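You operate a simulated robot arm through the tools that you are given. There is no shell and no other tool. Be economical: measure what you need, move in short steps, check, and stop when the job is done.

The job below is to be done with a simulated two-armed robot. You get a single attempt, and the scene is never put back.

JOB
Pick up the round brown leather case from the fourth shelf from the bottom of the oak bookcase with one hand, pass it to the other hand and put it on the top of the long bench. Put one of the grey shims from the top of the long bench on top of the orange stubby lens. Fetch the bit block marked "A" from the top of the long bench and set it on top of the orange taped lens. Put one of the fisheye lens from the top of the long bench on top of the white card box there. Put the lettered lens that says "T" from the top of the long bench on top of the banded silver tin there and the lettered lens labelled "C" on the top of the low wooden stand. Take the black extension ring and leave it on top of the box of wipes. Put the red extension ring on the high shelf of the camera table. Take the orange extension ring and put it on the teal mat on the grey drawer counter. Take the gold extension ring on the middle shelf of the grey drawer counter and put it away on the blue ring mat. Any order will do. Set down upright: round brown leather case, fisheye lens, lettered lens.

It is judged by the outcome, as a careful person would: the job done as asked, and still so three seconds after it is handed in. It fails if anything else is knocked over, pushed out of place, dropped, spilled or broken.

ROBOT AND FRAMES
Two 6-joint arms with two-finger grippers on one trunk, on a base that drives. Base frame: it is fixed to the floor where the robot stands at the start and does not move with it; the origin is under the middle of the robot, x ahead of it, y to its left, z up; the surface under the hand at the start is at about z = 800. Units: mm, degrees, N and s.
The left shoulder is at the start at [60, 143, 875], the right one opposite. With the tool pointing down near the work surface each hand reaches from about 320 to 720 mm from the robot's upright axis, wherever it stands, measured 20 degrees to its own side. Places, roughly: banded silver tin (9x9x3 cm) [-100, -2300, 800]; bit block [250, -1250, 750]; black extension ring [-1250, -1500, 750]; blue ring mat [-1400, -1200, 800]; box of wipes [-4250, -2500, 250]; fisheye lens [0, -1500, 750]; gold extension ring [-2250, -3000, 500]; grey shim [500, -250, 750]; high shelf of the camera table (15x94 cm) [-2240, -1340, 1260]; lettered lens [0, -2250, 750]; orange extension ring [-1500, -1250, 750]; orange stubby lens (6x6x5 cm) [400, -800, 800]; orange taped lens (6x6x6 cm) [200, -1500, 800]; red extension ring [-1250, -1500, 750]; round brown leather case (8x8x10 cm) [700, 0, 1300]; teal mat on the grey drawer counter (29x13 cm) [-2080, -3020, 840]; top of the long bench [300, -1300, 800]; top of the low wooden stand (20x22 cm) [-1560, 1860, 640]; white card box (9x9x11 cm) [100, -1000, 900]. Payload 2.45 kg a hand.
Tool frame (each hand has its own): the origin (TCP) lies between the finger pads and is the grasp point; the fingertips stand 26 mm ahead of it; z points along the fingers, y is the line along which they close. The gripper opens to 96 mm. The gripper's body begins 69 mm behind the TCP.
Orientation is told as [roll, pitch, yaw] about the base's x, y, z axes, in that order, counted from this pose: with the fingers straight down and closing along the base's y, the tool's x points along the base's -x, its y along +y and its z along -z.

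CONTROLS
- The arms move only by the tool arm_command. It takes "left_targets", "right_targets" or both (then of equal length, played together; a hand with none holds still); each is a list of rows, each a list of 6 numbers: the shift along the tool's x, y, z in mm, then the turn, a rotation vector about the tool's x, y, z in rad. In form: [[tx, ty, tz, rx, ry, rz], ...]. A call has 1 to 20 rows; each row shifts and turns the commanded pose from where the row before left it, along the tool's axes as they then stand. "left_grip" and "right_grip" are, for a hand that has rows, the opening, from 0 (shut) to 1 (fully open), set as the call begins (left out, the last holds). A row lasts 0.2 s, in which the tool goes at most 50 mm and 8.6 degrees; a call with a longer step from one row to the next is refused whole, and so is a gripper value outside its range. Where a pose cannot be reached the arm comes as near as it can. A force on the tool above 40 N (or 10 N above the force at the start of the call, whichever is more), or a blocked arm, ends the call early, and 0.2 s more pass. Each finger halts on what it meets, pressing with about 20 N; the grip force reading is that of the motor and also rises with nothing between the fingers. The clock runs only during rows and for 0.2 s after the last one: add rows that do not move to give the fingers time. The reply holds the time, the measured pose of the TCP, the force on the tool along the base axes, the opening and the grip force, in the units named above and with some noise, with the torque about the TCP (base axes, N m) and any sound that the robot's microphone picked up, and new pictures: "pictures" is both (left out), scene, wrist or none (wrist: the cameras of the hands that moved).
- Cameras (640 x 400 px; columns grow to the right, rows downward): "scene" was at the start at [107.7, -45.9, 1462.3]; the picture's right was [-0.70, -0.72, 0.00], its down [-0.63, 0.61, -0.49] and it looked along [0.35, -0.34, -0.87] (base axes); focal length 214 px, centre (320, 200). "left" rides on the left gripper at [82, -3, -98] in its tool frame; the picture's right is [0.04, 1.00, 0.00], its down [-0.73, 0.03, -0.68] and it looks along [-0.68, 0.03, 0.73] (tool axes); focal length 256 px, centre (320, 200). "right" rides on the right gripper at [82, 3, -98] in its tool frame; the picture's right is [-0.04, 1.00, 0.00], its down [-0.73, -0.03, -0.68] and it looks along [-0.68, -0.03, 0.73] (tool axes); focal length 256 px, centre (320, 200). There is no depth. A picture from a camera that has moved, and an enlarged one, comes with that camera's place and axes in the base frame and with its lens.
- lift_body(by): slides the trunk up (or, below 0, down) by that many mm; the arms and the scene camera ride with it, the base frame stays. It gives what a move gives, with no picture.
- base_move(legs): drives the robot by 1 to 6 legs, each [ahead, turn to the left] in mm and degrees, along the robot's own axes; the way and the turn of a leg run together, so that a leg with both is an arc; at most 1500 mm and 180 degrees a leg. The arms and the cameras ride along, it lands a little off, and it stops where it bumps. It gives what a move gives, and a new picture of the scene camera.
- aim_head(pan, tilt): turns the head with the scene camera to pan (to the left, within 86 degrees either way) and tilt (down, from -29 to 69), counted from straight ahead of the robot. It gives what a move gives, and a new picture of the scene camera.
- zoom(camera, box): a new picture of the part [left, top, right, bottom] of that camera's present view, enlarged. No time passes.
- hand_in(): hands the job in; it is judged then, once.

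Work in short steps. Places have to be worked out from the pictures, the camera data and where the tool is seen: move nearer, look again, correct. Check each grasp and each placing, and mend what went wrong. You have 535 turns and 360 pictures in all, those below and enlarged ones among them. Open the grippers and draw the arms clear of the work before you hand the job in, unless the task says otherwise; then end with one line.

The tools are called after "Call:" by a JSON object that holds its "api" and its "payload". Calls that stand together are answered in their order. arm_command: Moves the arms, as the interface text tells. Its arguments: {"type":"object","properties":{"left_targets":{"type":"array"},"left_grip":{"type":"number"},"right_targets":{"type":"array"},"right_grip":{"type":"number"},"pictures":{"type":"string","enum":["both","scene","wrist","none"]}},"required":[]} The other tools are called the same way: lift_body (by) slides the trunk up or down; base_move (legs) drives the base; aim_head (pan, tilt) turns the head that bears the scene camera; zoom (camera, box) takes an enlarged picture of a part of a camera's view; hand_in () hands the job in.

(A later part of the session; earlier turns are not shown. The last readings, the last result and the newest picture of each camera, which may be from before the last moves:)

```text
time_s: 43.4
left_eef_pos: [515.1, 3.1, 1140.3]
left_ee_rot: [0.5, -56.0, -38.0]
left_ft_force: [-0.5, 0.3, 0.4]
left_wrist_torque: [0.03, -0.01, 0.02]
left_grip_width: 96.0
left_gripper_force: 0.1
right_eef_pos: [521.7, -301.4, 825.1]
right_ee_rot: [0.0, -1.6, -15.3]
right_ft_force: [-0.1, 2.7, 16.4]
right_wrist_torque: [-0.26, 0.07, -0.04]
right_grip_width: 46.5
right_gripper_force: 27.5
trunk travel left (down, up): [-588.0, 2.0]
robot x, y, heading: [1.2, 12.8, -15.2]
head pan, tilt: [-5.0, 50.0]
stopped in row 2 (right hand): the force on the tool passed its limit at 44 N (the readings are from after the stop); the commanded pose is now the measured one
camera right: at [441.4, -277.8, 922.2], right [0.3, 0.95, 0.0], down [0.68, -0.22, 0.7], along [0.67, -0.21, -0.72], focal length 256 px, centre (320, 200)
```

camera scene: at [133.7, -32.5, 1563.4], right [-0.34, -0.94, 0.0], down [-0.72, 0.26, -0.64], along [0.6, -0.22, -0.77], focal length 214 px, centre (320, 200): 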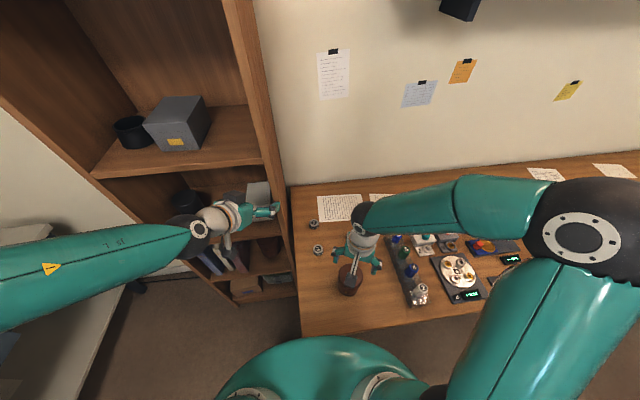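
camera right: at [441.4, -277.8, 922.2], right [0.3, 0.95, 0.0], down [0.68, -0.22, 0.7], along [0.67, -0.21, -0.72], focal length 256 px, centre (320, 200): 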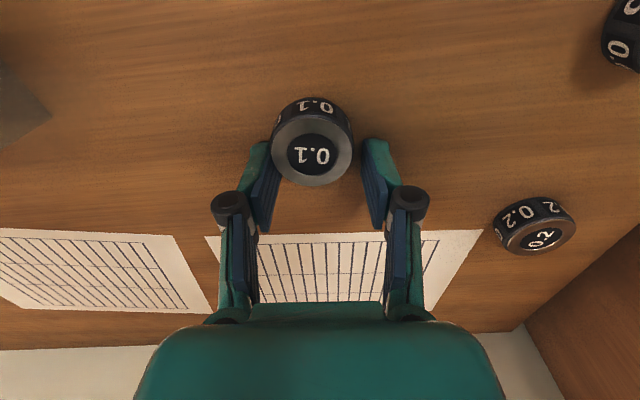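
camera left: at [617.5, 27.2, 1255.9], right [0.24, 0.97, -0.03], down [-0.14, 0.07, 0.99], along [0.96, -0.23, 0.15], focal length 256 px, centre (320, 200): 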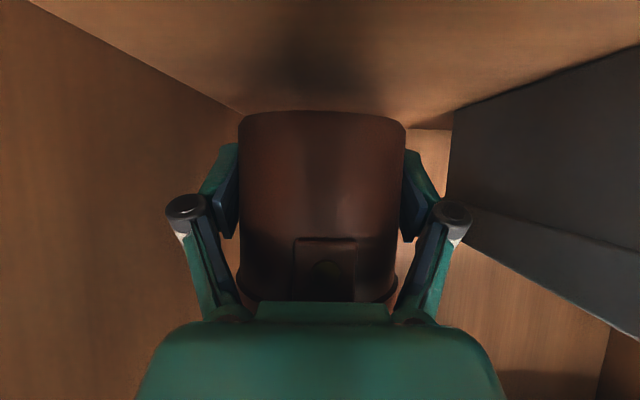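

Fingers reach further down as they close (tip pressed the bench), but the shim seems pinched at 46 mm. I ease up and finish closing.

Call:
{"api": "arm_command", "payload": {"right_targets": [[0, 0, -2, 0, 0, 0], [0, 0, 0, 0, 0, 0], [0, 0, 0, 0, 0, 0]], "pictures": "wrist"}}

```text
time_s: 43.6
left_eef_pos: [517.7, 1.7, 1138.5]
left_ee_rot: [0.4, -55.9, -38.0]
left_ft_force: [0.3, 0.7, 0.3]
left_wrist_torque: [-0.01, -0.02, 0.02]
left_grip_width: 95.8
left_gripper_force: 0.1
right_eef_pos: [524.4, -304.2, 825.9]
right_ee_rot: [0.0, -1.5, -15.3]
right_ft_force: [-13.2, 5.8, 31.1]
right_wrist_torque: [-0.13, 0.77, -0.19]
right_grip_width: 37.4
right_gripper_force: 44.8
trunk travel left (down, up): [-588.0, 2.0]
robot x, y, heading: [2.4, 11.1, -15.0]
head pan, tilt: [-5.0, 50.0]
stopped in row 1 (right hand): the force on the tool passed its limit at 64 N (the readings are from after the stop); the commanded pose is now the measured one
camera right: at [444.0, -278.9, 923.1], right [0.3, 0.95, 0.0], down [0.68, -0.22, 0.7], along [0.67, -0.21, -0.72], focal length 256 px, centre (320, 200)
```

right: 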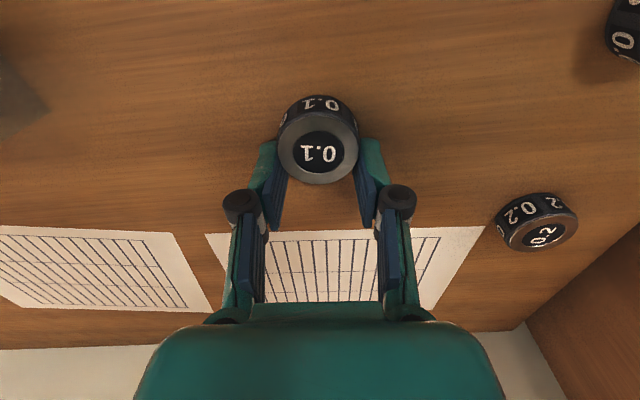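

The fingers sit about 10 mm too far forward of the shim and press the bench. I open, rise 30 mm and re-aim.

Call:
{"api": "arm_command", "payload": {"right_targets": [[0, 0, -5, 0, 0, 0], [0, 0, -10, 0, 0, 0], [0, 0, -15, 0, 0.028, 0], [0, 0, 0, 0, 0, 0]], "pictures": "wrist", "right_grip": 1}}

```text
time_s: 44.6
left_eef_pos: [518.7, 0.7, 1137.0]
left_ee_rot: [0.4, -55.8, -38.0]
left_ft_force: [-0.3, 0.5, -0.5]
left_wrist_torque: [-0.02, -0.05, -0.02]
left_grip_width: 96.0
left_gripper_force: 0.1
right_eef_pos: [524.0, -305.0, 851.8]
right_ee_rot: [0.1, 0.2, -15.3]
right_ft_force: [-0.8, 0.1, 0.2]
right_wrist_torque: [0.0, -0.01, 0.01]
right_grip_width: 96.1
right_gripper_force: 0.2
trunk travel left (down, up): [-588.0, 2.0]
robot x, y, heading: [4.0, 6.6, -15.0]
head pan, tilt: [-5.0, 50.0]
camera right: at [447.5, -280.6, 951.8], right [0.3, 0.95, 0.0], down [0.7, -0.22, 0.68], along [0.64, -0.2, -0.74], focal length 256 px, centre (320, 200)
```

right: 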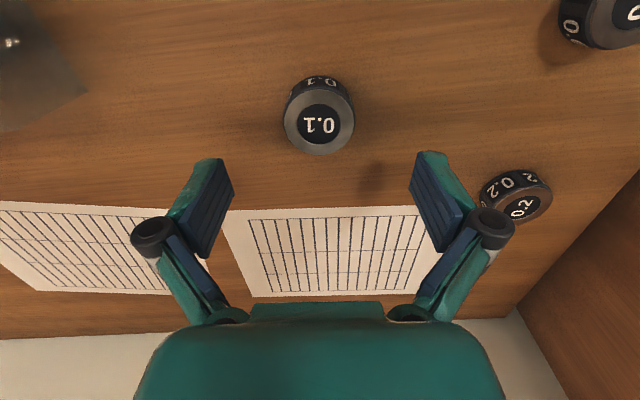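

Shim at (514.5,−302). I'll close from TCP z≈828, allowing for the tips swinging down as they close.

Call:
{"api": "arm_command", "payload": {"right_targets": [[10, 0.4, 12, 0, 0, 0], [0, 0, 12, 0, 0, 0], [0, 0, 0, 0, 0, 0]], "pictures": "none"}}

Call:
{"api": "arm_command", "payload": {"right_targets": [[0, 0, 0, 0, 0, 0], [0, 0, 0, 0, 0, 0], [0, 0, 0, 0, 0, 0], [0, 0, 0, 0, 0, 0], [0, 0, 0, 0, 0, 0]], "pictures": "wrist", "right_grip": 0}}

```text
time_s: 45.4
left_eef_pos: [520.3, -0.4, 1138.6]
left_ee_rot: [0.4, -55.7, -38.0]
left_ft_force: [-0.5, 0.1, 0.3]
left_wrist_torque: [-0.04, 0.0, 0.02]
left_grip_width: 95.9
left_gripper_force: 0.1
right_eef_pos: [515.5, -301.6, 826.7]
right_ee_rot: [0.1, 0.2, -15.3]
right_ft_force: [-0.1, 0.2, -0.2]
right_wrist_torque: [0.03, 0.03, 0.0]
right_grip_width: 96.2
right_gripper_force: 0.0
trunk travel left (down, up): [-588.0, 2.0]
robot x, y, heading: [-1.8, 10.0, -15.2]
head pan, tilt: [-5.0, 50.0]
```

```text
time_s: 46.6
left_eef_pos: [520.0, 0.9, 1138.0]
left_ee_rot: [0.4, -55.6, -37.9]
left_ft_force: [0.2, 0.4, 0.1]
left_wrist_torque: [-0.06, -0.01, 0.02]
left_grip_width: 96.1
left_gripper_force: 0.1
right_eef_pos: [515.5, -300.7, 827.0]
right_ee_rot: [0.1, 0.3, -15.2]
right_ft_force: [0.8, 0.7, -0.2]
right_wrist_torque: [-0.01, 0.02, 0.0]
right_grip_width: 39.4
right_gripper_force: 19.3
trunk travel left (down, up): [-588.0, 2.0]
robot x, y, heading: [1.2, 9.6, -15.0]
head pan, tilt: [-5.0, 50.0]
camera right: at [438.5, -277.5, 926.8], right [0.3, 0.95, 0.0], down [0.7, -0.22, 0.68], along [0.64, -0.2, -0.74], focal length 256 px, centre (320, 200)
```

right: 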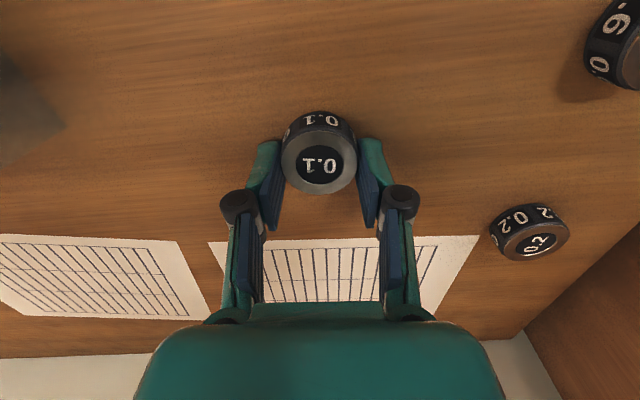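

Gripped: 39.4 mm with no stray force. I lift it and look around for the stubby lens.

Call:
{"api": "arm_command", "payload": {"right_targets": [[0, 0, -20, 0, 0, 0], [0, 0, -40, 0, 0, 0], [0, 0, -40, 0, 0, 0], [0, 0, -40, 0, 0, 0], [0, 0, 0, 0, 0, 0]], "pictures": "wrist"}}

Call:
{"api": "aim_head", "payload": {"pan": -60, "tilt": 40}}

```text
time_s: 47.8
left_eef_pos: [520.7, -1.4, 1137.4]
left_ee_rot: [0.4, -55.8, -37.9]
left_ft_force: [0.0, 0.8, 0.3]
left_wrist_torque: [0.0, 0.01, 0.02]
left_grip_width: 96.3
left_gripper_force: 0.0
right_eef_pos: [518.6, -303.8, 967.2]
right_ee_rot: [0.2, 0.3, -15.2]
right_ft_force: [0.4, 0.1, 0.1]
right_wrist_torque: [0.01, 0.01, -0.03]
right_grip_width: 39.5
right_gripper_force: 20.3
trunk travel left (down, up): [-588.0, 2.0]
robot x, y, heading: [1.2, 6.1, -15.1]
head pan, tilt: [-5.0, 50.0]
camera right: at [441.6, -279.3, 1067.5], right [0.3, 0.95, 0.0], down [0.7, -0.22, 0.68], along [0.64, -0.2, -0.74], focal length 256 px, centre (320, 200)
```

right: 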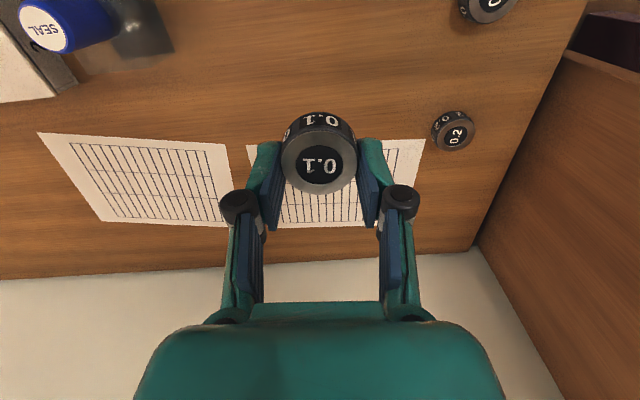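

```text
time_s: 49.0
left_eef_pos: [520.7, 0.2, 1137.6]
left_ee_rot: [0.4, -55.7, -37.9]
left_ft_force: [-0.3, 0.5, -0.2]
left_wrist_torque: [-0.01, 0.0, 0.0]
left_grip_width: 95.7
left_gripper_force: 0.1
right_eef_pos: [519.0, -303.0, 968.0]
right_ee_rot: [0.1, 0.4, -15.4]
right_ft_force: [-0.1, 0.2, -0.6]
right_wrist_torque: [0.01, 0.02, 0.02]
right_grip_width: 39.7
right_gripper_force: 19.8
trunk travel left (down, up): [-588.0, 2.0]
robot x, y, heading: [-0.7, 10.1, -14.9]
head pan, tilt: [-60.0, 40.0]
camera scene: at [83.0, -88.2, 1577.6], right [-0.97, -0.26, 0.0], down [-0.17, 0.62, -0.77], along [0.2, -0.74, -0.64], focal length 214 px, centre (320, 200)
```

scene: 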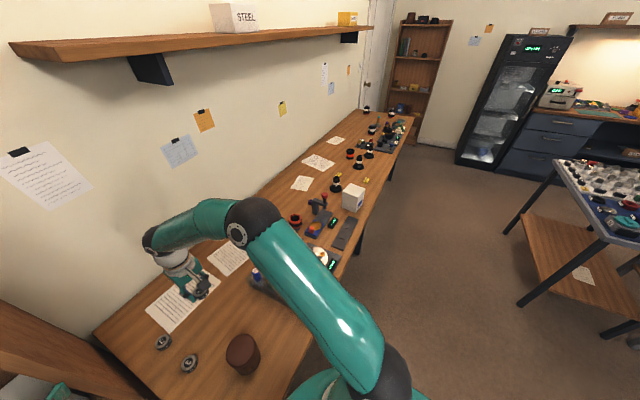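

I zoom along the bench to identify the items.

Call:
{"api": "zoom", "payload": {"camera": "scene", "box": [270, 100, 430, 200]}}

Call:
{"api": "zoom", "payload": {"camera": "scene", "box": [240, 160, 400, 260]}}

Call:
{"api": "zoom", "payload": {"camera": "scene", "box": [480, 70, 640, 170]}}

Call:
{"api": "zoom", "payload": {"camera": "scene", "box": [480, 150, 640, 250]}}

```text
4.00 times, centred on (350, 150) of scene
camera zoom: at [83.0, -88.2, 1577.6], right [-0.97, -0.26, 0.0], down [-0.17, 0.62, -0.77], along [0.2, -0.74, -0.64], focal length 858 px, centre (200, 400)
```

zoom: 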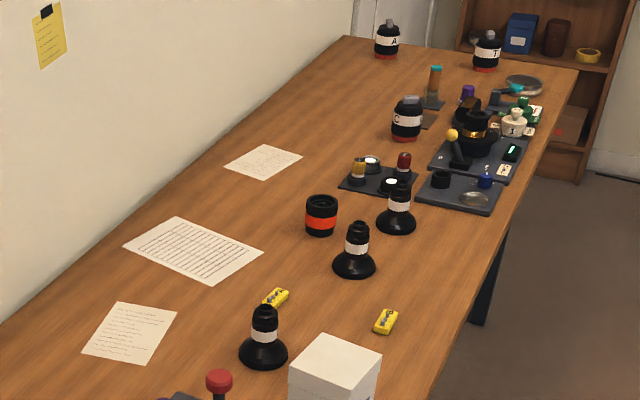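

```text
4.00 times, centred on (320, 210) of scene
camera zoom: at [83.0, -88.2, 1577.6], right [-0.97, -0.26, 0.0], down [-0.17, 0.62, -0.77], along [0.2, -0.74, -0.64], focal length 858 px, centre (320, 160)
```

zoom: 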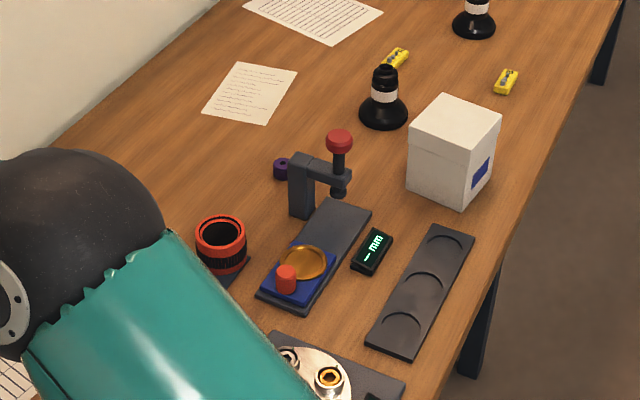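

```text
4.00 times, centred on (560, 120) of scene
camera zoom: at [83.0, -88.2, 1577.6], right [-0.97, -0.26, 0.0], down [-0.17, 0.62, -0.77], along [0.2, -0.74, -0.64], focal length 858 px, centre (-640, 520)
```

zoom: 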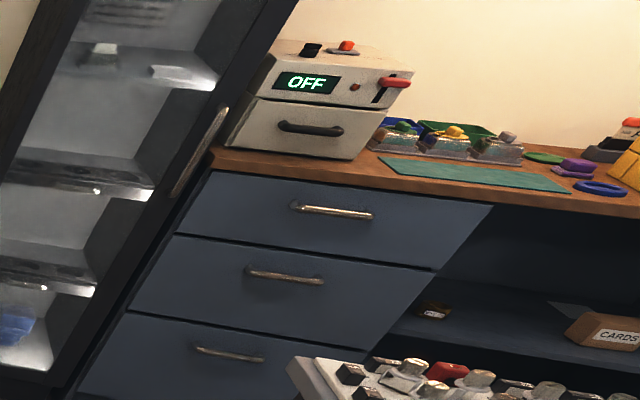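

```text
4.00 times, centred on (560, 200) of scene
camera zoom: at [83.0, -88.2, 1577.6], right [-0.97, -0.26, 0.0], down [-0.17, 0.62, -0.77], along [0.2, -0.74, -0.64], focal length 858 px, centre (-640, 200)
```

zoom: 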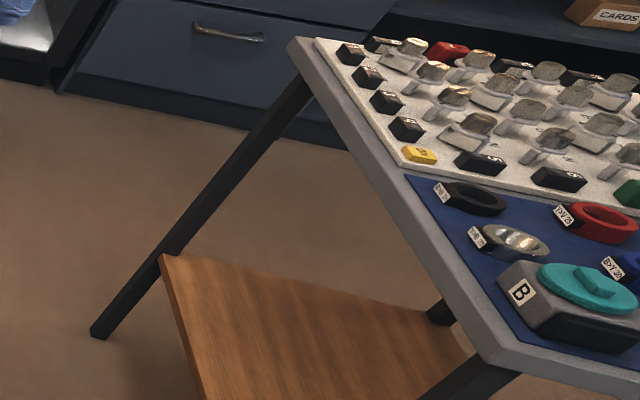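

Now I know what's where. I restore the left hand to pointing down and pull it back before driving.

Call:
{"api": "arm_command", "payload": {"left_targets": [[0, 10, -5, 0, 0.14, 0], [0, 10, -5, 0, 0.14, 0], [0, 10, -5, 0, 0.14, 0], [0, 10, 0, 0, 0.14, 0], [0, 10, 0, 0, 0.14, 0], [0, 10, 0, 0, 0.14, 0], [0, 0, 0, 0, 0.132, 0], [20, 0, 10, 0, 0, -0.1], [20, 0, 10, 0, 0, -0.1], [20, 0, 10, 0, 0, -0.1], [20, 0, 10, 0, 0, -0.1], [0, 0, 0, 0, 0, 0]], "pictures": "none"}}

Call:
{"api": "base_move", "payload": {"legs": [[0, -90], [515, 0], [0, 90]]}}

```text
time_s: 51.6
left_eef_pos: [496.4, 81.4, 1082.5]
left_ee_rot: [-3.0, -16.9, -10.2]
left_ft_force: [0.1, 0.5, -0.1]
left_wrist_torque: [0.01, -0.01, -0.02]
left_grip_width: 95.9
left_gripper_force: 0.1
left hand out of reach, approached as far as the arm can: row 1, 2, 3
right_eef_pos: [518.2, -302.8, 967.4]
right_ee_rot: [0.1, 0.3, -15.3]
right_ft_force: [-0.2, -0.6, -1.5]
right_wrist_torque: [-0.04, -0.01, 0.05]
right_grip_width: 39.6
right_gripper_force: 20.2
trunk travel left (down, up): [-588.0, 2.0]
robot x, y, heading: [1.2, 9.3, -14.9]
head pan, tilt: [-60.0, 40.0]
```

```text
time_s: 54.4
left_eef_pos: [374.0, -239.7, 1085.6]
left_ee_rot: [-2.5, -16.9, -54.4]
left_ft_force: [-1.2, -1.7, 0.0]
left_wrist_torque: [0.06, -0.13, 0.02]
left_grip_width: 95.9
left_gripper_force: 0.1
right_eef_pos: [124.7, -531.3, 966.2]
right_ee_rot: [0.5, 0.3, -59.3]
right_ft_force: [-2.1, -0.7, -1.1]
right_wrist_torque: [0.06, -0.12, -0.01]
right_grip_width: 39.4
right_gripper_force: 20.3
trunk travel left (down, up): [-588.0, 2.0]
robot x, y, heading: [-15.8, 57.9, -50.7]
head pan, tilt: [-60.0, 40.0]
stopped in leg 1: the robot was blocked; the commanded pose is now the measured one
camera scene: at [-18.6, -71.0, 1577.3], right [-0.94, 0.35, 0.0], down [0.23, 0.6, -0.76], along [-0.27, -0.71, -0.65], focal length 214 px, centre (320, 200)
```

scene: 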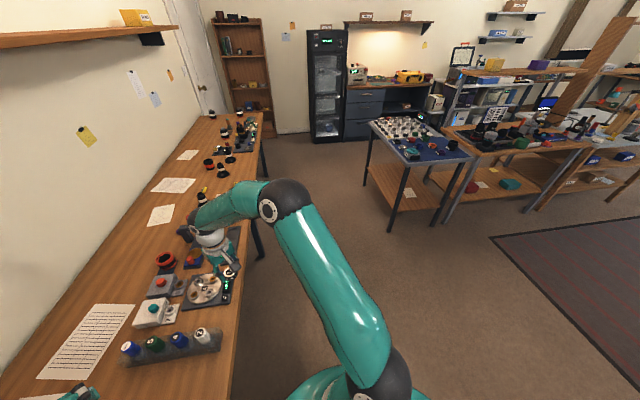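

The base's corner bumped, presumably on the bench. I back off a little before turning.

Call:
{"api": "base_move", "payload": {"legs": [[-200, 0]]}}

```text
time_s: 56.0
left_eef_pos: [250.9, -77.3, 1084.1]
left_ee_rot: [-2.7, -17.0, -54.0]
left_ft_force: [-0.9, 0.2, 0.7]
left_wrist_torque: [-0.05, -0.03, 0.01]
left_grip_width: 96.0
left_gripper_force: 0.0
right_eef_pos: [3.8, -370.0, 968.9]
right_ee_rot: [0.3, 0.2, -58.9]
right_ft_force: [-1.1, 0.5, -0.5]
right_wrist_torque: [0.01, -0.06, -0.01]
right_grip_width: 39.3
right_gripper_force: 20.1
trunk travel left (down, up): [-588.0, 2.0]
robot x, y, heading: [-143.4, 218.4, -50.4]
head pan, tilt: [-60.0, 40.0]
camera scene: at [-140.4, 90.4, 1577.7], right [-0.94, 0.35, 0.0], down [0.23, 0.6, -0.77], along [-0.27, -0.72, -0.64], focal length 214 px, centre (320, 200)
```

scene: 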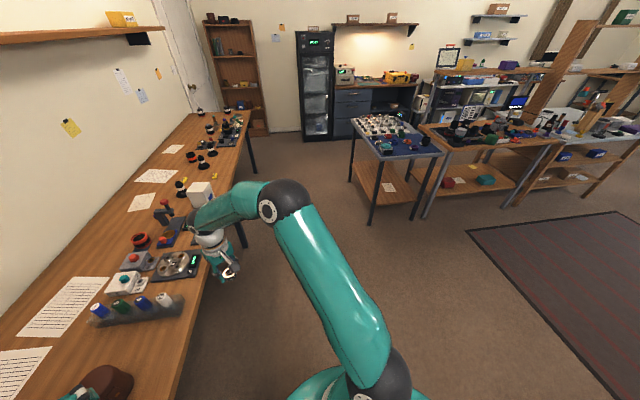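

Clear now. I turn along the bench, drive 667 mm, turn to face it and move in.

Call:
{"api": "base_move", "payload": {"legs": [[0, -54.5], [667, 0], [0, 90], [170, 0]]}}

```text
time_s: 59.8
left_eef_pos: [-165.6, -304.2, 1083.2]
left_ee_rot: [-2.6, -16.7, -108.9]
left_ft_force: [-1.5, -0.1, 0.0]
left_wrist_torque: [0.04, -0.07, 0.0]
left_grip_width: 95.8
left_gripper_force: 0.1
right_eef_pos: [-548.4, -271.0, 967.6]
right_ee_rot: [0.3, 0.2, -113.6]
right_ft_force: [-0.7, -0.6, -2.0]
right_wrist_torque: [0.01, -0.05, -0.02]
right_grip_width: 39.7
right_gripper_force: 20.3
trunk travel left (down, up): [-588.0, 2.0]
robot x, y, heading: [-105.6, 183.9, -107.4]
head pan, tilt: [-60.0, 40.0]
stopped in leg 2: the robot was blocked; the commanded pose is now the measured one
camera scene: at [-215.2, 101.1, 1577.0], right [-0.22, 0.98, 0.0], down [0.63, 0.14, -0.76], along [-0.74, -0.17, -0.65], focal length 214 px, centre (320, 200)
```

scene: 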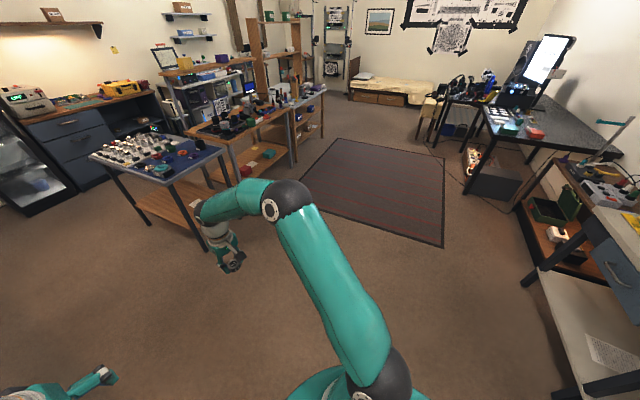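

Blocked again; I look ahead and to the left to see why.

Call:
{"api": "aim_head", "payload": {"pan": 10, "tilt": 55}}

Call:
{"api": "aim_head", "payload": {"pan": 80, "tilt": 55}}

```text
time_s: 61.2
left_eef_pos: [-162.0, -301.7, 1085.1]
left_ee_rot: [-2.8, -16.9, -108.7]
left_ft_force: [0.2, 0.7, 0.4]
left_wrist_torque: [-0.01, 0.03, -0.02]
left_grip_width: 96.0
left_gripper_force: 0.1
right_eef_pos: [-544.6, -270.5, 969.8]
right_ee_rot: [0.3, 0.2, -113.6]
right_ft_force: [0.3, 0.7, -1.0]
right_wrist_torque: [-0.01, 0.01, 0.01]
right_grip_width: 39.6
right_gripper_force: 20.1
trunk travel left (down, up): [-588.0, 2.0]
robot x, y, heading: [-108.7, 179.6, -107.4]
head pan, tilt: [10.0, 55.0]
camera scene: at [-136.9, 51.9, 1556.9], right [-0.99, 0.13, 0.0], down [0.1, 0.81, -0.57], along [-0.07, -0.57, -0.82], focal length 214 px, centre (320, 200)
```

scene: 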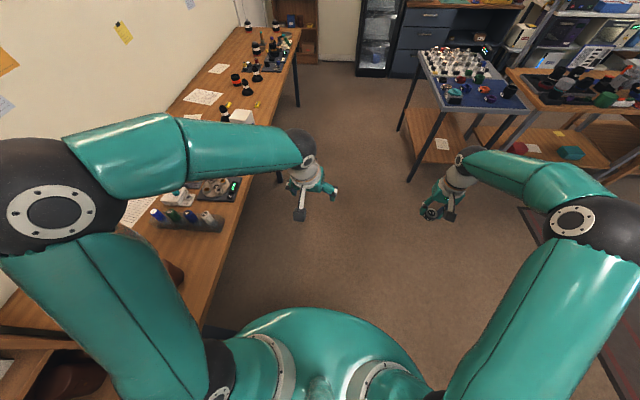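

```text
time_s: 62.6
left_eef_pos: [-163.1, -302.0, 1084.4]
left_ee_rot: [-2.8, -16.8, -108.7]
left_ft_force: [0.3, -0.7, -0.4]
left_wrist_torque: [0.03, 0.02, 0.0]
left_grip_width: 96.0
left_gripper_force: 0.1
right_eef_pos: [-544.9, -269.5, 970.7]
right_ee_rot: [0.2, 0.1, -113.6]
right_ft_force: [0.3, 1.4, 0.7]
right_wrist_torque: [0.0, -0.05, -0.01]
right_grip_width: 39.3
right_gripper_force: 20.1
trunk travel left (down, up): [-588.0, 2.0]
robot x, y, heading: [-109.1, 178.4, -107.4]
head pan, tilt: [80.0, 55.0]
camera scene: at [-63.6, 90.5, 1557.0], right [-0.46, -0.89, 0.0], down [-0.73, 0.38, -0.57], along [0.51, -0.26, -0.82], focal length 214 px, centre (320, 200)
```

scene: 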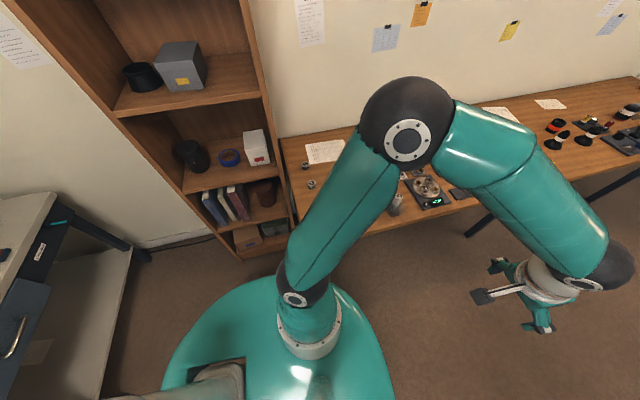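

Nothing obvious ahead. I try a short forward move again to test.

Call:
{"api": "base_move", "payload": {"legs": [[80, 0]]}}

```text
time_s: 63.6
left_eef_pos: [-186.8, -381.0, 1084.0]
left_ee_rot: [-2.8, -16.8, -108.5]
left_ft_force: [-0.1, -0.2, -0.4]
left_wrist_torque: [0.05, -0.01, 0.04]
left_grip_width: 96.2
left_gripper_force: 0.2
right_eef_pos: [-569.1, -347.5, 968.8]
right_ee_rot: [0.1, 0.2, -113.5]
right_ft_force: [0.1, -0.7, -0.3]
right_wrist_torque: [0.02, -0.02, 0.0]
right_grip_width: 39.2
right_gripper_force: 19.4
trunk travel left (down, up): [-588.0, 2.0]
robot x, y, heading: [-134.3, 105.3, -107.2]
head pan, tilt: [80.0, 55.0]
camera scene: at [-88.2, 11.4, 1556.8], right [-0.46, -0.89, 0.0], down [-0.73, 0.38, -0.57], along [0.51, -0.26, -0.82], focal length 214 px, centre (320, 200)
```

scene: 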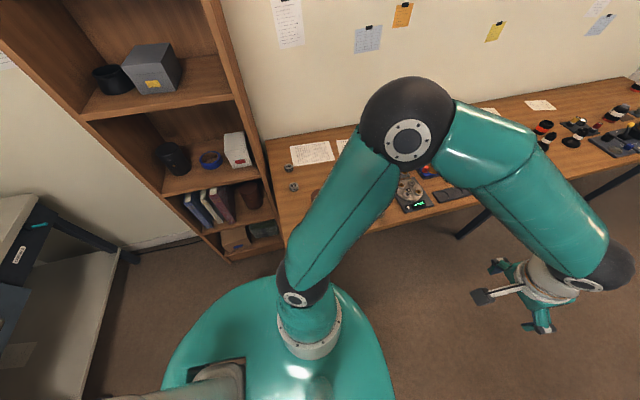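

It moves freely now. I continue along the bench 560 mm, turn to face it, and move in.

Call:
{"api": "base_move", "payload": {"legs": [[560, 0], [0, 92]]}}

```text
time_s: 69.8
left_eef_pos: [109.9, -700.6, 1084.8]
left_ee_rot: [-2.8, -16.9, -45.9]
left_ft_force: [0.9, 0.6, 0.2]
left_wrist_torque: [-0.06, 0.04, -0.05]
left_grip_width: 96.1
left_gripper_force: 0.2
right_eef_pos: [-94.4, -1024.0, 972.3]
right_ee_rot: [0.0, 0.1, -50.9]
right_ft_force: [1.5, 0.7, -0.4]
right_wrist_torque: [-0.01, 0.03, 0.01]
right_grip_width: 39.4
right_gripper_force: 20.0
trunk travel left (down, up): [-588.0, 2.0]
robot x, y, heading: [-332.6, -461.2, -42.5]
head pan, tilt: [80.0, 55.0]
stopped in leg 2: the robot was blocked; the commanded pose is now the measured one
camera scene: at [-228.3, -458.5, 1556.7], right [0.61, -0.79, 0.0], down [-0.65, -0.5, -0.57], along [0.45, 0.35, -0.82], focal length 214 px, centre (320, 200)
```

scene: 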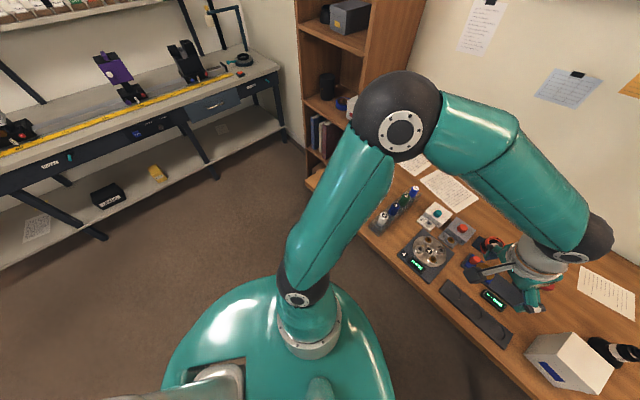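

Stopped at −42.5° with no visible obstacle nearby; I simply try the remaining turn.

Call:
{"api": "base_move", "payload": {"legs": [[0, 27.5]]}}

```text
time_s: 71.8
left_eef_pos: [169.2, -467.3, 1085.4]
left_ee_rot: [-2.8, -16.8, -18.0]
left_ft_force: [0.2, 0.0, -0.5]
left_wrist_torque: [0.01, -0.04, 0.02]
left_grip_width: 96.0
left_gripper_force: 0.0
right_eef_pos: [140.9, -850.0, 971.1]
right_ee_rot: [0.1, 0.1, -23.0]
right_ft_force: [0.5, 0.3, -0.7]
right_wrist_torque: [0.01, 0.0, -0.02]
right_grip_width: 39.6
right_gripper_force: 19.9
trunk travel left (down, up): [-588.0, 2.0]
robot x, y, heading: [-336.4, -486.9, -15.1]
head pan, tilt: [80.0, 55.0]
camera scene: at [-247.7, -436.1, 1556.9], right [0.91, -0.42, 0.0], down [-0.35, -0.74, -0.57], along [0.24, 0.52, -0.82], focal length 214 px, centre (320, 200)
```

scene: 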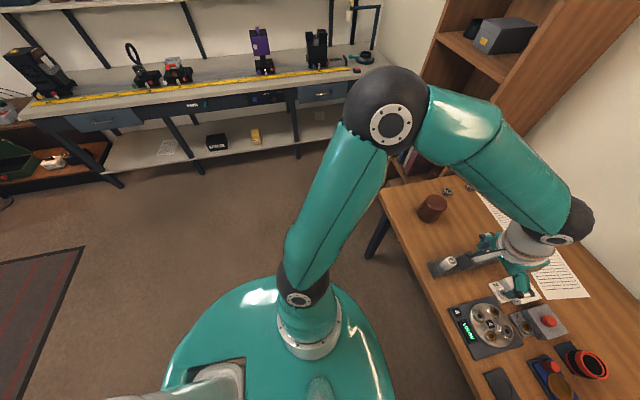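

The turn completed; the "blocks" seem to come from arms lagging in big fast turns, so I'll use smaller turns. Now forward 180 mm and look down at the bench.

Call:
{"api": "base_move", "payload": {"legs": [[180, 0]]}}

Call:
{"api": "aim_head", "payload": {"pan": -15, "tilt": 55}}

```text
time_s: 73.3
left_eef_pos: [345.9, -514.7, 1085.4]
left_ee_rot: [-2.8, -16.8, -18.0]
left_ft_force: [0.4, -0.1, -0.6]
left_wrist_torque: [0.03, 0.02, 0.02]
left_grip_width: 96.1
left_gripper_force: 0.0
right_eef_pos: [319.1, -896.9, 970.7]
right_ee_rot: [0.2, 0.2, -22.8]
right_ft_force: [0.3, -0.3, -0.8]
right_wrist_torque: [0.03, 0.03, -0.03]
right_grip_width: 0.1
right_gripper_force: 19.8
trunk travel left (down, up): [-588.0, 2.0]
robot x, y, heading: [-164.6, -530.6, -15.0]
head pan, tilt: [80.0, 55.0]
camera scene: at [-69.8, -484.0, 1556.8], right [0.91, -0.42, 0.0], down [-0.35, -0.74, -0.57], along [0.24, 0.52, -0.82], focal length 214 px, centre (320, 200)
```

scene: 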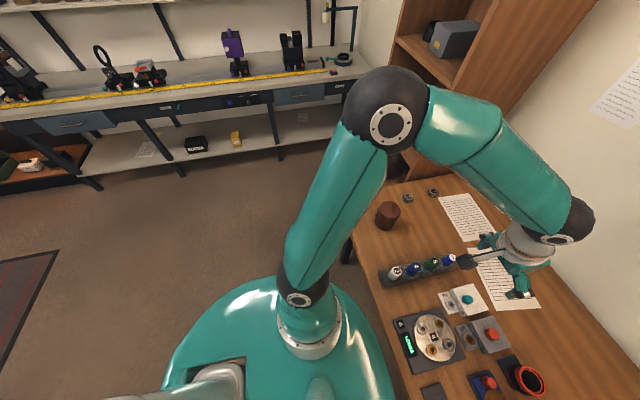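

```text
time_s: 75.0
left_eef_pos: [346.3, -513.6, 1088.0]
left_ee_rot: [-2.8, -16.9, -18.0]
left_ft_force: [0.4, -0.3, 0.5]
left_wrist_torque: [0.0, -0.01, 0.0]
left_grip_width: 96.0
left_gripper_force: 0.1
right_eef_pos: [318.0, -896.1, 971.9]
right_ee_rot: [0.1, 0.1, -22.8]
right_ft_force: [-0.2, 0.1, -0.4]
right_wrist_torque: [-0.01, -0.01, 0.01]
right_grip_width: 0.0
right_gripper_force: 20.2
trunk travel left (down, up): [-588.0, 2.0]
robot x, y, heading: [-160.3, -531.6, -14.8]
head pan, tilt: [-15.0, 55.0]
camera scene: at [-40.1, -584.2, 1556.9], right [-0.5, -0.87, 0.0], down [-0.71, 0.41, -0.57], along [0.5, -0.29, -0.82], focal length 214 px, centre (320, 200)
```

scene: 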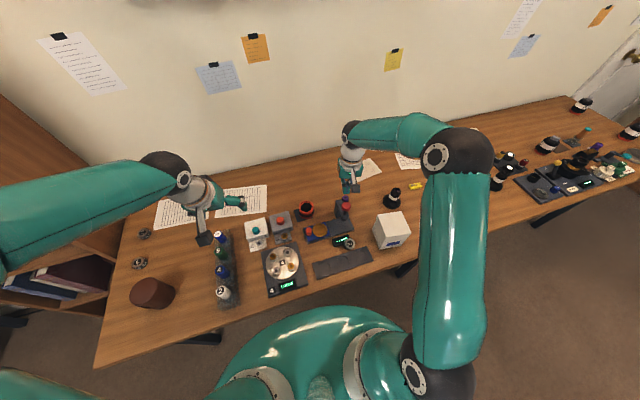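

The right gripper reads 0 – the shim was lost during the drive. I zoom to find it.

Call:
{"api": "zoom", "payload": {"camera": "scene", "box": [240, 170, 400, 270]}}

Call:
{"api": "zoom", "payload": {"camera": "right", "box": [0, 0, 640, 400]}}

```text
4.00 times, centred on (320, 220) of scene
camera zoom: at [-40.1, -584.2, 1556.9], right [-0.5, -0.87, 0.0], down [-0.71, 0.41, -0.57], along [0.5, -0.29, -0.82], focal length 858 px, centre (320, 120)
```

zoom: 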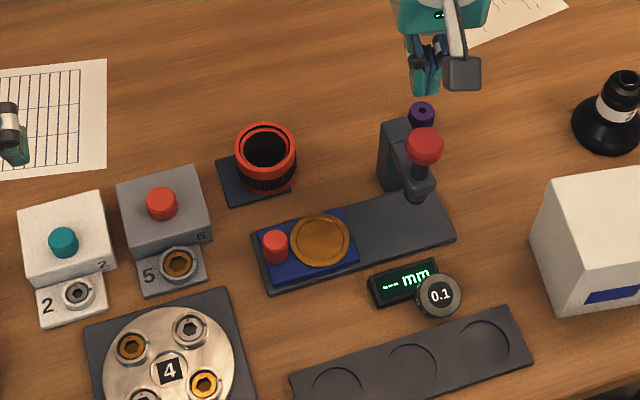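

```text
1.00 times, centred on (320, 200) of right (not enlarged: the box is as wide or as high as the picture)
camera zoom: at [243.8, -862.5, 1071.8], right [0.42, 0.91, 0.0], down [0.67, -0.31, 0.68], along [0.61, -0.28, -0.74], focal length 256 px, centre (320, 200)
```

zoom: 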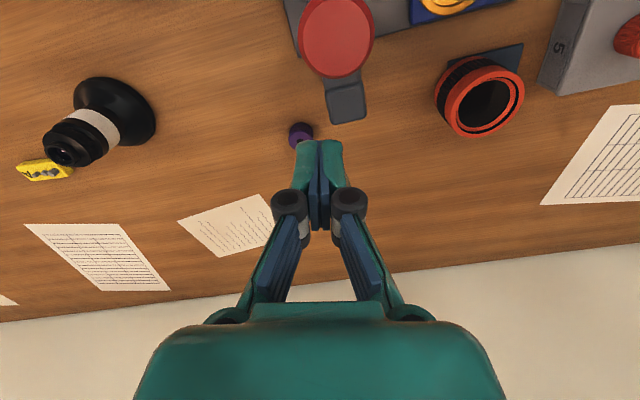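

The shim brushed the gauge's red knob (top z≈948) and fell by the small readout near (190,−846); nothing else looks moved. I raise the right hand and go over it, opening.

Call:
{"api": "arm_command", "payload": {"right_targets": [[0, 0, -45, 0, 0, 0], [0, 0, -45, 0, 0, 0], [34, -1, 0, 0, 0, -0.03], [34, -1, 0, 0, 0, -0.04], [34, -1, 0, 0, 0, -0.04], [35, 0, 0, 0, 0, -0.03], [0, 0, 40, 0, 0, 0], [0, 0, 40, 0, 0, 0], [0, 0, 0, 0, 0, 0]], "right_grip": 1, "pictures": "wrist"}}

```text
time_s: 77.0
left_eef_pos: [344.5, -513.3, 1088.0]
left_ee_rot: [-2.8, -16.8, -18.0]
left_ft_force: [-0.4, 0.5, -0.1]
left_wrist_torque: [0.02, -0.01, 0.0]
left_grip_width: 96.1
left_gripper_force: 0.0
right_eef_pos: [185.0, -853.2, 981.9]
right_ee_rot: [0.2, 0.1, -14.7]
right_ft_force: [0.5, 0.3, 0.9]
right_wrist_torque: [-0.01, 0.0, -0.02]
right_grip_width: 95.9
right_gripper_force: 0.1
trunk travel left (down, up): [-588.0, 2.0]
robot x, y, heading: [-160.2, -534.6, -15.1]
head pan, tilt: [-15.0, 55.0]
camera right: at [108.2, -830.2, 1081.9], right [0.29, 0.96, 0.0], down [0.7, -0.22, 0.68], along [0.65, -0.2, -0.74], focal length 256 px, centre (320, 200)
```

right: 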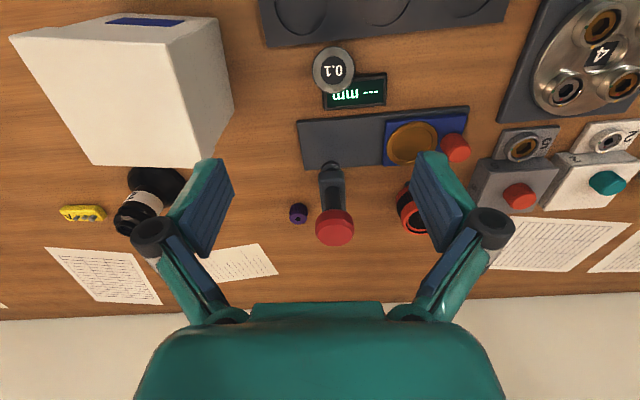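

Shim seen at (334,70). I zoom to judge how it's lying.

Call:
{"api": "zoom", "payload": {"camera": "right", "box": [272, 20, 432, 120]}}

```text
4.00 times, centred on (352, 70) of right
camera zoom: at [108.2, -830.2, 1081.9], right [0.29, 0.96, 0.0], down [0.7, -0.22, 0.68], along [0.65, -0.2, -0.74], focal length 1024 px, centre (192, 720)
```

zoom: 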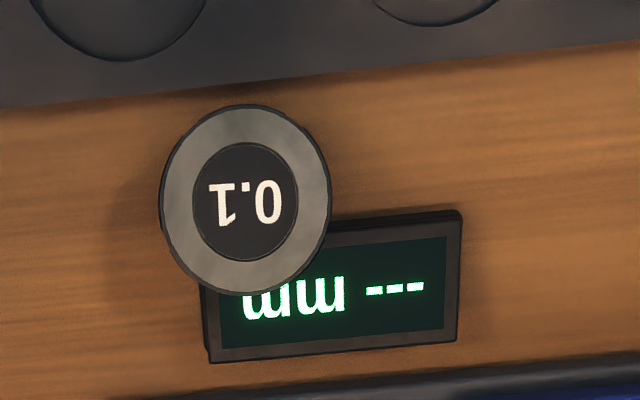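

It leans on the readout's corner. I'll rotate the gripper 45° so the fingers come down clear of the readout, centre over (185,−840) and lower to look.

Call:
{"api": "arm_command", "payload": {"right_targets": [[3.5, 13.2, 10, 0, 0, -0.131], [0, 0, 20, 0, 0, -0.131], [0, 0, 20, 0, 0, -0.131], [0, 0, 20, 0, 0, -0.131], [0, 0, 20, 0, 0, -0.131], [0, 0, 20, 0, 0, -0.13], [0, 0, 0, 0, 0, 0]], "pictures": "wrist"}}

```text
time_s: 78.6
left_eef_pos: [344.4, -513.6, 1086.9]
left_ee_rot: [-2.9, -16.9, -18.0]
left_ft_force: [0.9, -0.2, 0.4]
left_wrist_torque: [-0.02, -0.01, 0.0]
left_grip_width: 96.0
left_gripper_force: 0.1
right_eef_pos: [188.3, -838.9, 872.5]
right_ee_rot: [0.1, -0.1, 30.4]
right_ft_force: [0.2, -0.2, -0.4]
right_wrist_torque: [-0.02, 0.0, 0.0]
right_grip_width: 95.8
right_gripper_force: 0.0
trunk travel left (down, up): [-588.0, 2.0]
robot x, y, heading: [-158.1, -534.1, -14.8]
head pan, tilt: [-15.0, 55.0]
camera right: at [116.1, -878.6, 972.5], right [-0.47, 0.88, 0.0], down [0.65, 0.34, 0.68], along [0.6, 0.32, -0.73], focal length 256 px, centre (320, 200)
```

right: 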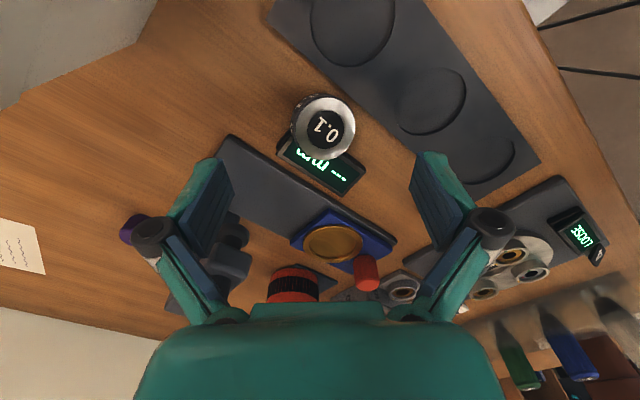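

Aligned well. I lower to z≈830 and close.

Call:
{"api": "arm_command", "payload": {"right_targets": [[0.7, 2.7, 20, 0, 0, 0], [0, 0, 15, 0, 0, 0], [0, 0, 7, 0, 0, 0], [0, 0, 0, 0, 0, 0]], "pictures": "none"}}

Call:
{"api": "arm_command", "payload": {"right_targets": [[0, 0, 0, 0, 0, 0], [0, 0, 0, 0, 0, 0], [0, 0, 0, 0, 0, 0], [0, 0, 0, 0, 0, 0], [0, 0, 0, 0, 0, 0]], "pictures": "wrist", "right_grip": 0}}

```text
time_s: 79.6
left_eef_pos: [345.7, -513.6, 1086.2]
left_ee_rot: [-2.8, -16.9, -18.0]
left_ft_force: [1.2, -0.7, 0.4]
left_wrist_torque: [0.0, -0.01, 0.04]
left_grip_width: 96.1
left_gripper_force: 0.1
right_eef_pos: [185.5, -837.7, 830.6]
right_ee_rot: [0.2, -0.1, 30.3]
right_ft_force: [-0.6, 0.9, -0.5]
right_wrist_torque: [0.0, -0.02, -0.02]
right_grip_width: 95.8
right_gripper_force: 0.0
trunk travel left (down, up): [-588.0, 2.0]
robot x, y, heading: [-158.7, -530.3, -15.0]
head pan, tilt: [-15.0, 55.0]
```

```text
time_s: 80.8
left_eef_pos: [345.0, -514.1, 1087.5]
left_ee_rot: [-2.6, -16.8, -18.0]
left_ft_force: [-0.3, 0.1, 0.0]
left_wrist_torque: [0.01, 0.05, -0.01]
left_grip_width: 96.0
left_gripper_force: 0.0
right_eef_pos: [186.2, -840.3, 832.1]
right_ee_rot: [0.0, -0.2, 30.1]
right_ft_force: [7.5, -27.1, 24.6]
right_wrist_torque: [-0.31, 0.08, -0.75]
right_grip_width: 52.4
right_gripper_force: 20.4
trunk travel left (down, up): [-588.0, 2.0]
robot x, y, heading: [-161.4, -531.9, -15.0]
head pan, tilt: [-15.0, 55.0]
camera right: at [114.1, -878.6, 930.9], right [-0.47, 0.88, 0.0], down [0.65, 0.34, 0.68], along [0.6, 0.32, -0.73], focal length 256 px, centre (320, 200)
```

right: 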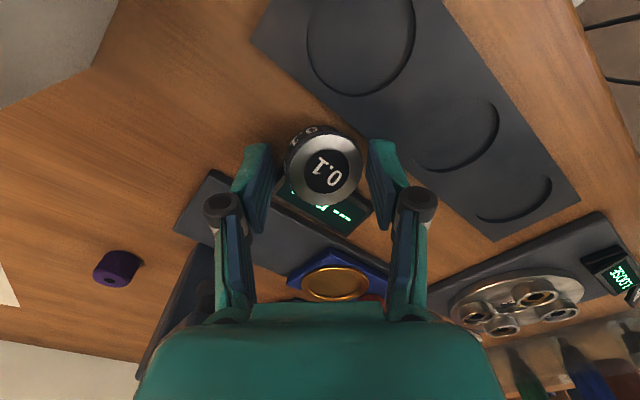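

The right finger is pressing the tray's edge. I raise 8 mm while still closing.

Call:
{"api": "arm_command", "payload": {"right_targets": [[0, 0, -4, 0, 0, 0], [0, 0, -4, 0, 0, 0], [0, 0, 0, 0, 0, 0], [0, 0, 0, 0, 0, 0]], "pictures": "wrist"}}

```text
time_s: 81.4
left_eef_pos: [345.7, -513.9, 1087.7]
left_ee_rot: [-2.7, -16.8, -18.1]
left_ft_force: [0.0, 0.4, 0.0]
left_wrist_torque: [-0.02, 0.0, 0.03]
left_grip_width: 96.1
left_gripper_force: 0.0
right_eef_pos: [188.1, -842.8, 835.4]
right_ee_rot: [0.0, 0.2, 29.8]
right_ft_force: [2.7, -30.7, -6.9]
right_wrist_torque: [-0.9, 0.05, -0.67]
right_grip_width: 42.3
right_gripper_force: 19.9
trunk travel left (down, up): [-588.0, 2.0]
robot x, y, heading: [-162.4, -532.0, -14.9]
head pan, tilt: [-15.0, 55.0]
stopped in row 2 (right hand): the force on the tool passed its limit at 52 N (the readings are from after the stop); the commanded pose is now the measured one
camera right: at [114.7, -881.2, 936.0], right [-0.46, 0.89, 0.0], down [0.65, 0.34, 0.68], along [0.6, 0.31, -0.74], focal length 256 px, centre (320, 200)
```

right: 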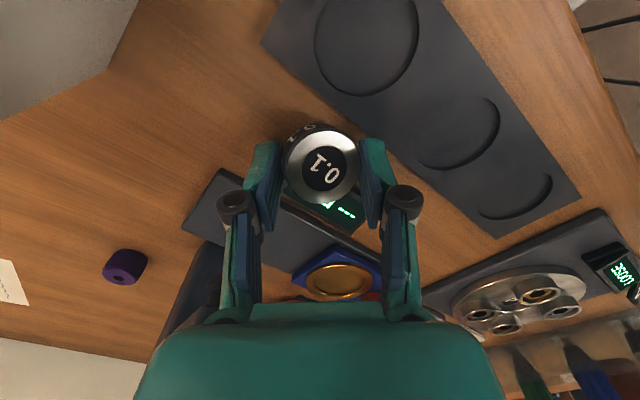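

Gripped at 42 mm. I lift slowly.

Call:
{"api": "arm_command", "payload": {"right_targets": [[0, 0, -4, 0, 0, 0], [0, 0, -6, 0, 0, 0], [0, 0, -10, 0, 0, 0], [0, 0, -20, 0, 0, 0], [0, 0, 0, 0, 0, 0]], "pictures": "wrist"}}

```text
time_s: 82.6
left_eef_pos: [344.6, -513.2, 1086.7]
left_ee_rot: [-2.9, -16.9, -18.0]
left_ft_force: [-0.1, -0.7, -0.1]
left_wrist_torque: [0.0, -0.03, -0.01]
left_grip_width: 96.1
left_gripper_force: 0.1
right_eef_pos: [186.2, -838.7, 875.8]
right_ee_rot: [0.1, 0.1, 30.1]
right_ft_force: [0.3, 0.6, -0.9]
right_wrist_torque: [-0.03, 0.02, -0.01]
right_grip_width: 41.8
right_gripper_force: 20.0
trunk travel left (down, up): [-588.0, 2.0]
robot x, y, heading: [-162.4, -532.5, -14.8]
head pan, tilt: [-15.0, 55.0]
camera right: at [114.3, -877.9, 975.3], right [-0.47, 0.88, 0.0], down [0.65, 0.34, 0.68], along [0.6, 0.32, -0.74], focal length 256 px, centre (320, 200)
```

right: 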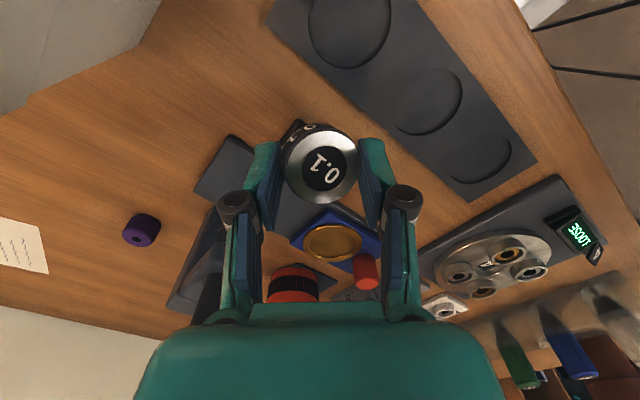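

Lifted. I raise to z≈1020 and check that the readout and tray stayed put.

Call:
{"api": "arm_command", "payload": {"right_targets": [[0, 0, -36, 0, 0, 0], [0, 0, -36, 0, 0, 0], [0, 0, -36, 0, 0, 0], [0, 0, -36, 0, 0, 0], [0, 0, 0, 0, 0, 0]], "pictures": "wrist"}}

Call:
{"api": "zoom", "payload": {"camera": "scene", "box": [240, 170, 400, 270]}}

```text
time_s: 83.8
left_eef_pos: [344.2, -513.9, 1086.6]
left_ee_rot: [-2.9, -16.9, -18.0]
left_ft_force: [0.1, -0.1, -1.1]
left_wrist_torque: [-0.01, 0.01, 0.0]
left_grip_width: 95.7
left_gripper_force: 0.1
right_eef_pos: [185.1, -840.1, 1024.1]
right_ee_rot: [0.1, 0.1, 30.1]
right_ft_force: [0.2, -0.9, 0.2]
right_wrist_torque: [-0.01, -0.03, -0.01]
right_grip_width: 41.8
right_gripper_force: 19.6
trunk travel left (down, up): [-588.0, 2.0]
robot x, y, heading: [-160.7, -532.5, -14.6]
head pan, tilt: [-15.0, 55.0]
camera right: at [112.5, -879.0, 1122.9], right [-0.47, 0.88, 0.0], down [0.65, 0.34, 0.68], along [0.6, 0.32, -0.74], focal length 256 px, centre (320, 200)
```

right: 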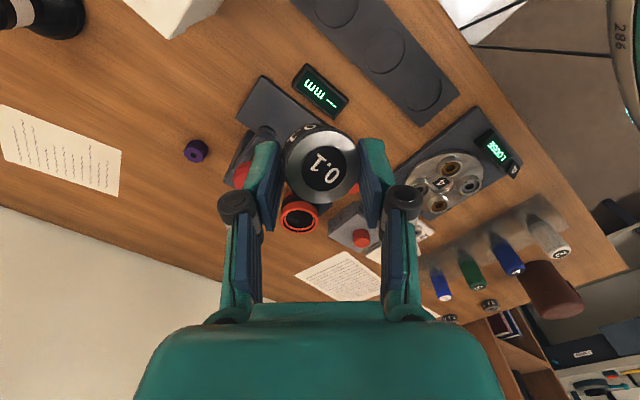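

```text
4.00 times, centred on (320, 220) of scene
camera zoom: at [-39.6, -584.5, 1556.9], right [-0.5, -0.87, 0.0], down [-0.71, 0.41, -0.57], along [0.5, -0.29, -0.82], focal length 858 px, centre (320, 120)
```

zoom: 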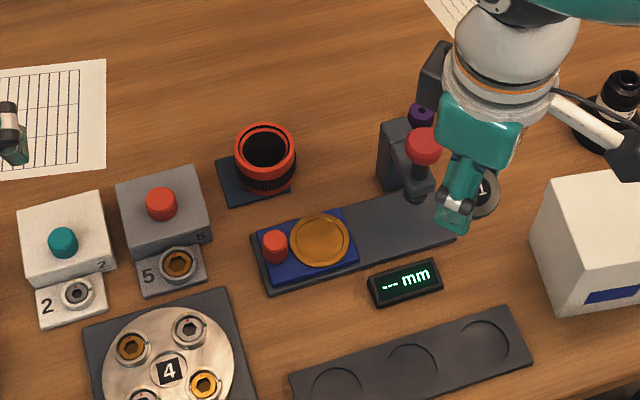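

All neighbours look unmoved. I carry the shim above the stubby lens at ≈(394,−772) and tilt the hand 20° to make the shim level.

Call:
{"api": "arm_command", "payload": {"right_targets": [[-43, -9.2, 0, 0, 0, 0], [-43, -9.2, 0, 0, 0, 0], [-43, -9.2, 0, 0, 0, 0], [-43, -9.2, 0, 0, 0, 0], [-43, -9.2, 0, 0, 0, 0], [0, 0, 0, 0, 0.12, 0], [0, 0, 0, 0, 0.12, 0], [0, 0, 0, 0, 0.11, 0], [0, 0, 0, 0, 0, 0]]}}

```text
time_s: 85.8
left_eef_pos: [344.1, -513.6, 1087.6]
left_ee_rot: [-2.8, -16.9, -17.9]
left_ft_force: [0.4, -0.1, 0.0]
left_wrist_torque: [-0.04, 0.0, 0.01]
left_grip_width: 95.8
left_gripper_force: 0.2
right_eef_pos: [393.7, -772.4, 1019.4]
right_ee_rot: [0.1, 20.1, 30.1]
right_ft_force: [-0.7, 1.0, 0.1]
right_wrist_torque: [0.02, -0.03, 0.01]
right_grip_width: 41.5
right_gripper_force: 20.4
trunk travel left (down, up): [-588.0, 2.0]
robot x, y, heading: [-161.9, -534.6, -14.8]
head pan, tilt: [-15.0, 55.0]
camera scene: at [-41.1, -584.6, 1557.0], right [-0.5, -0.87, 0.0], down [-0.71, 0.41, -0.57], along [0.5, -0.29, -0.82], focal length 214 px, centre (320, 200)
camera right: at [354.4, -791.1, 1141.5], right [-0.47, 0.88, -0.01], down [0.81, 0.44, 0.38], along [0.34, 0.17, -0.92], focal length 256 px, centre (320, 200)
```

scene: 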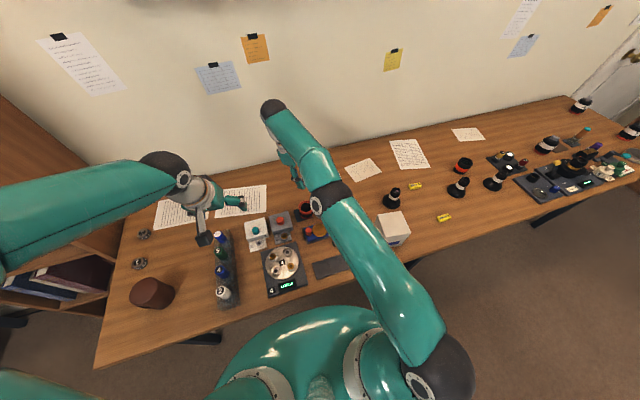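
right: 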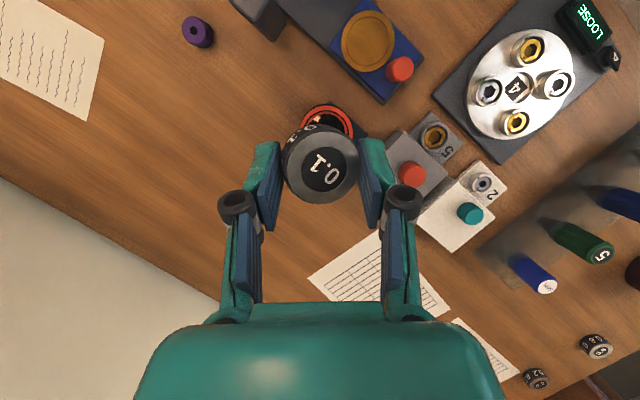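

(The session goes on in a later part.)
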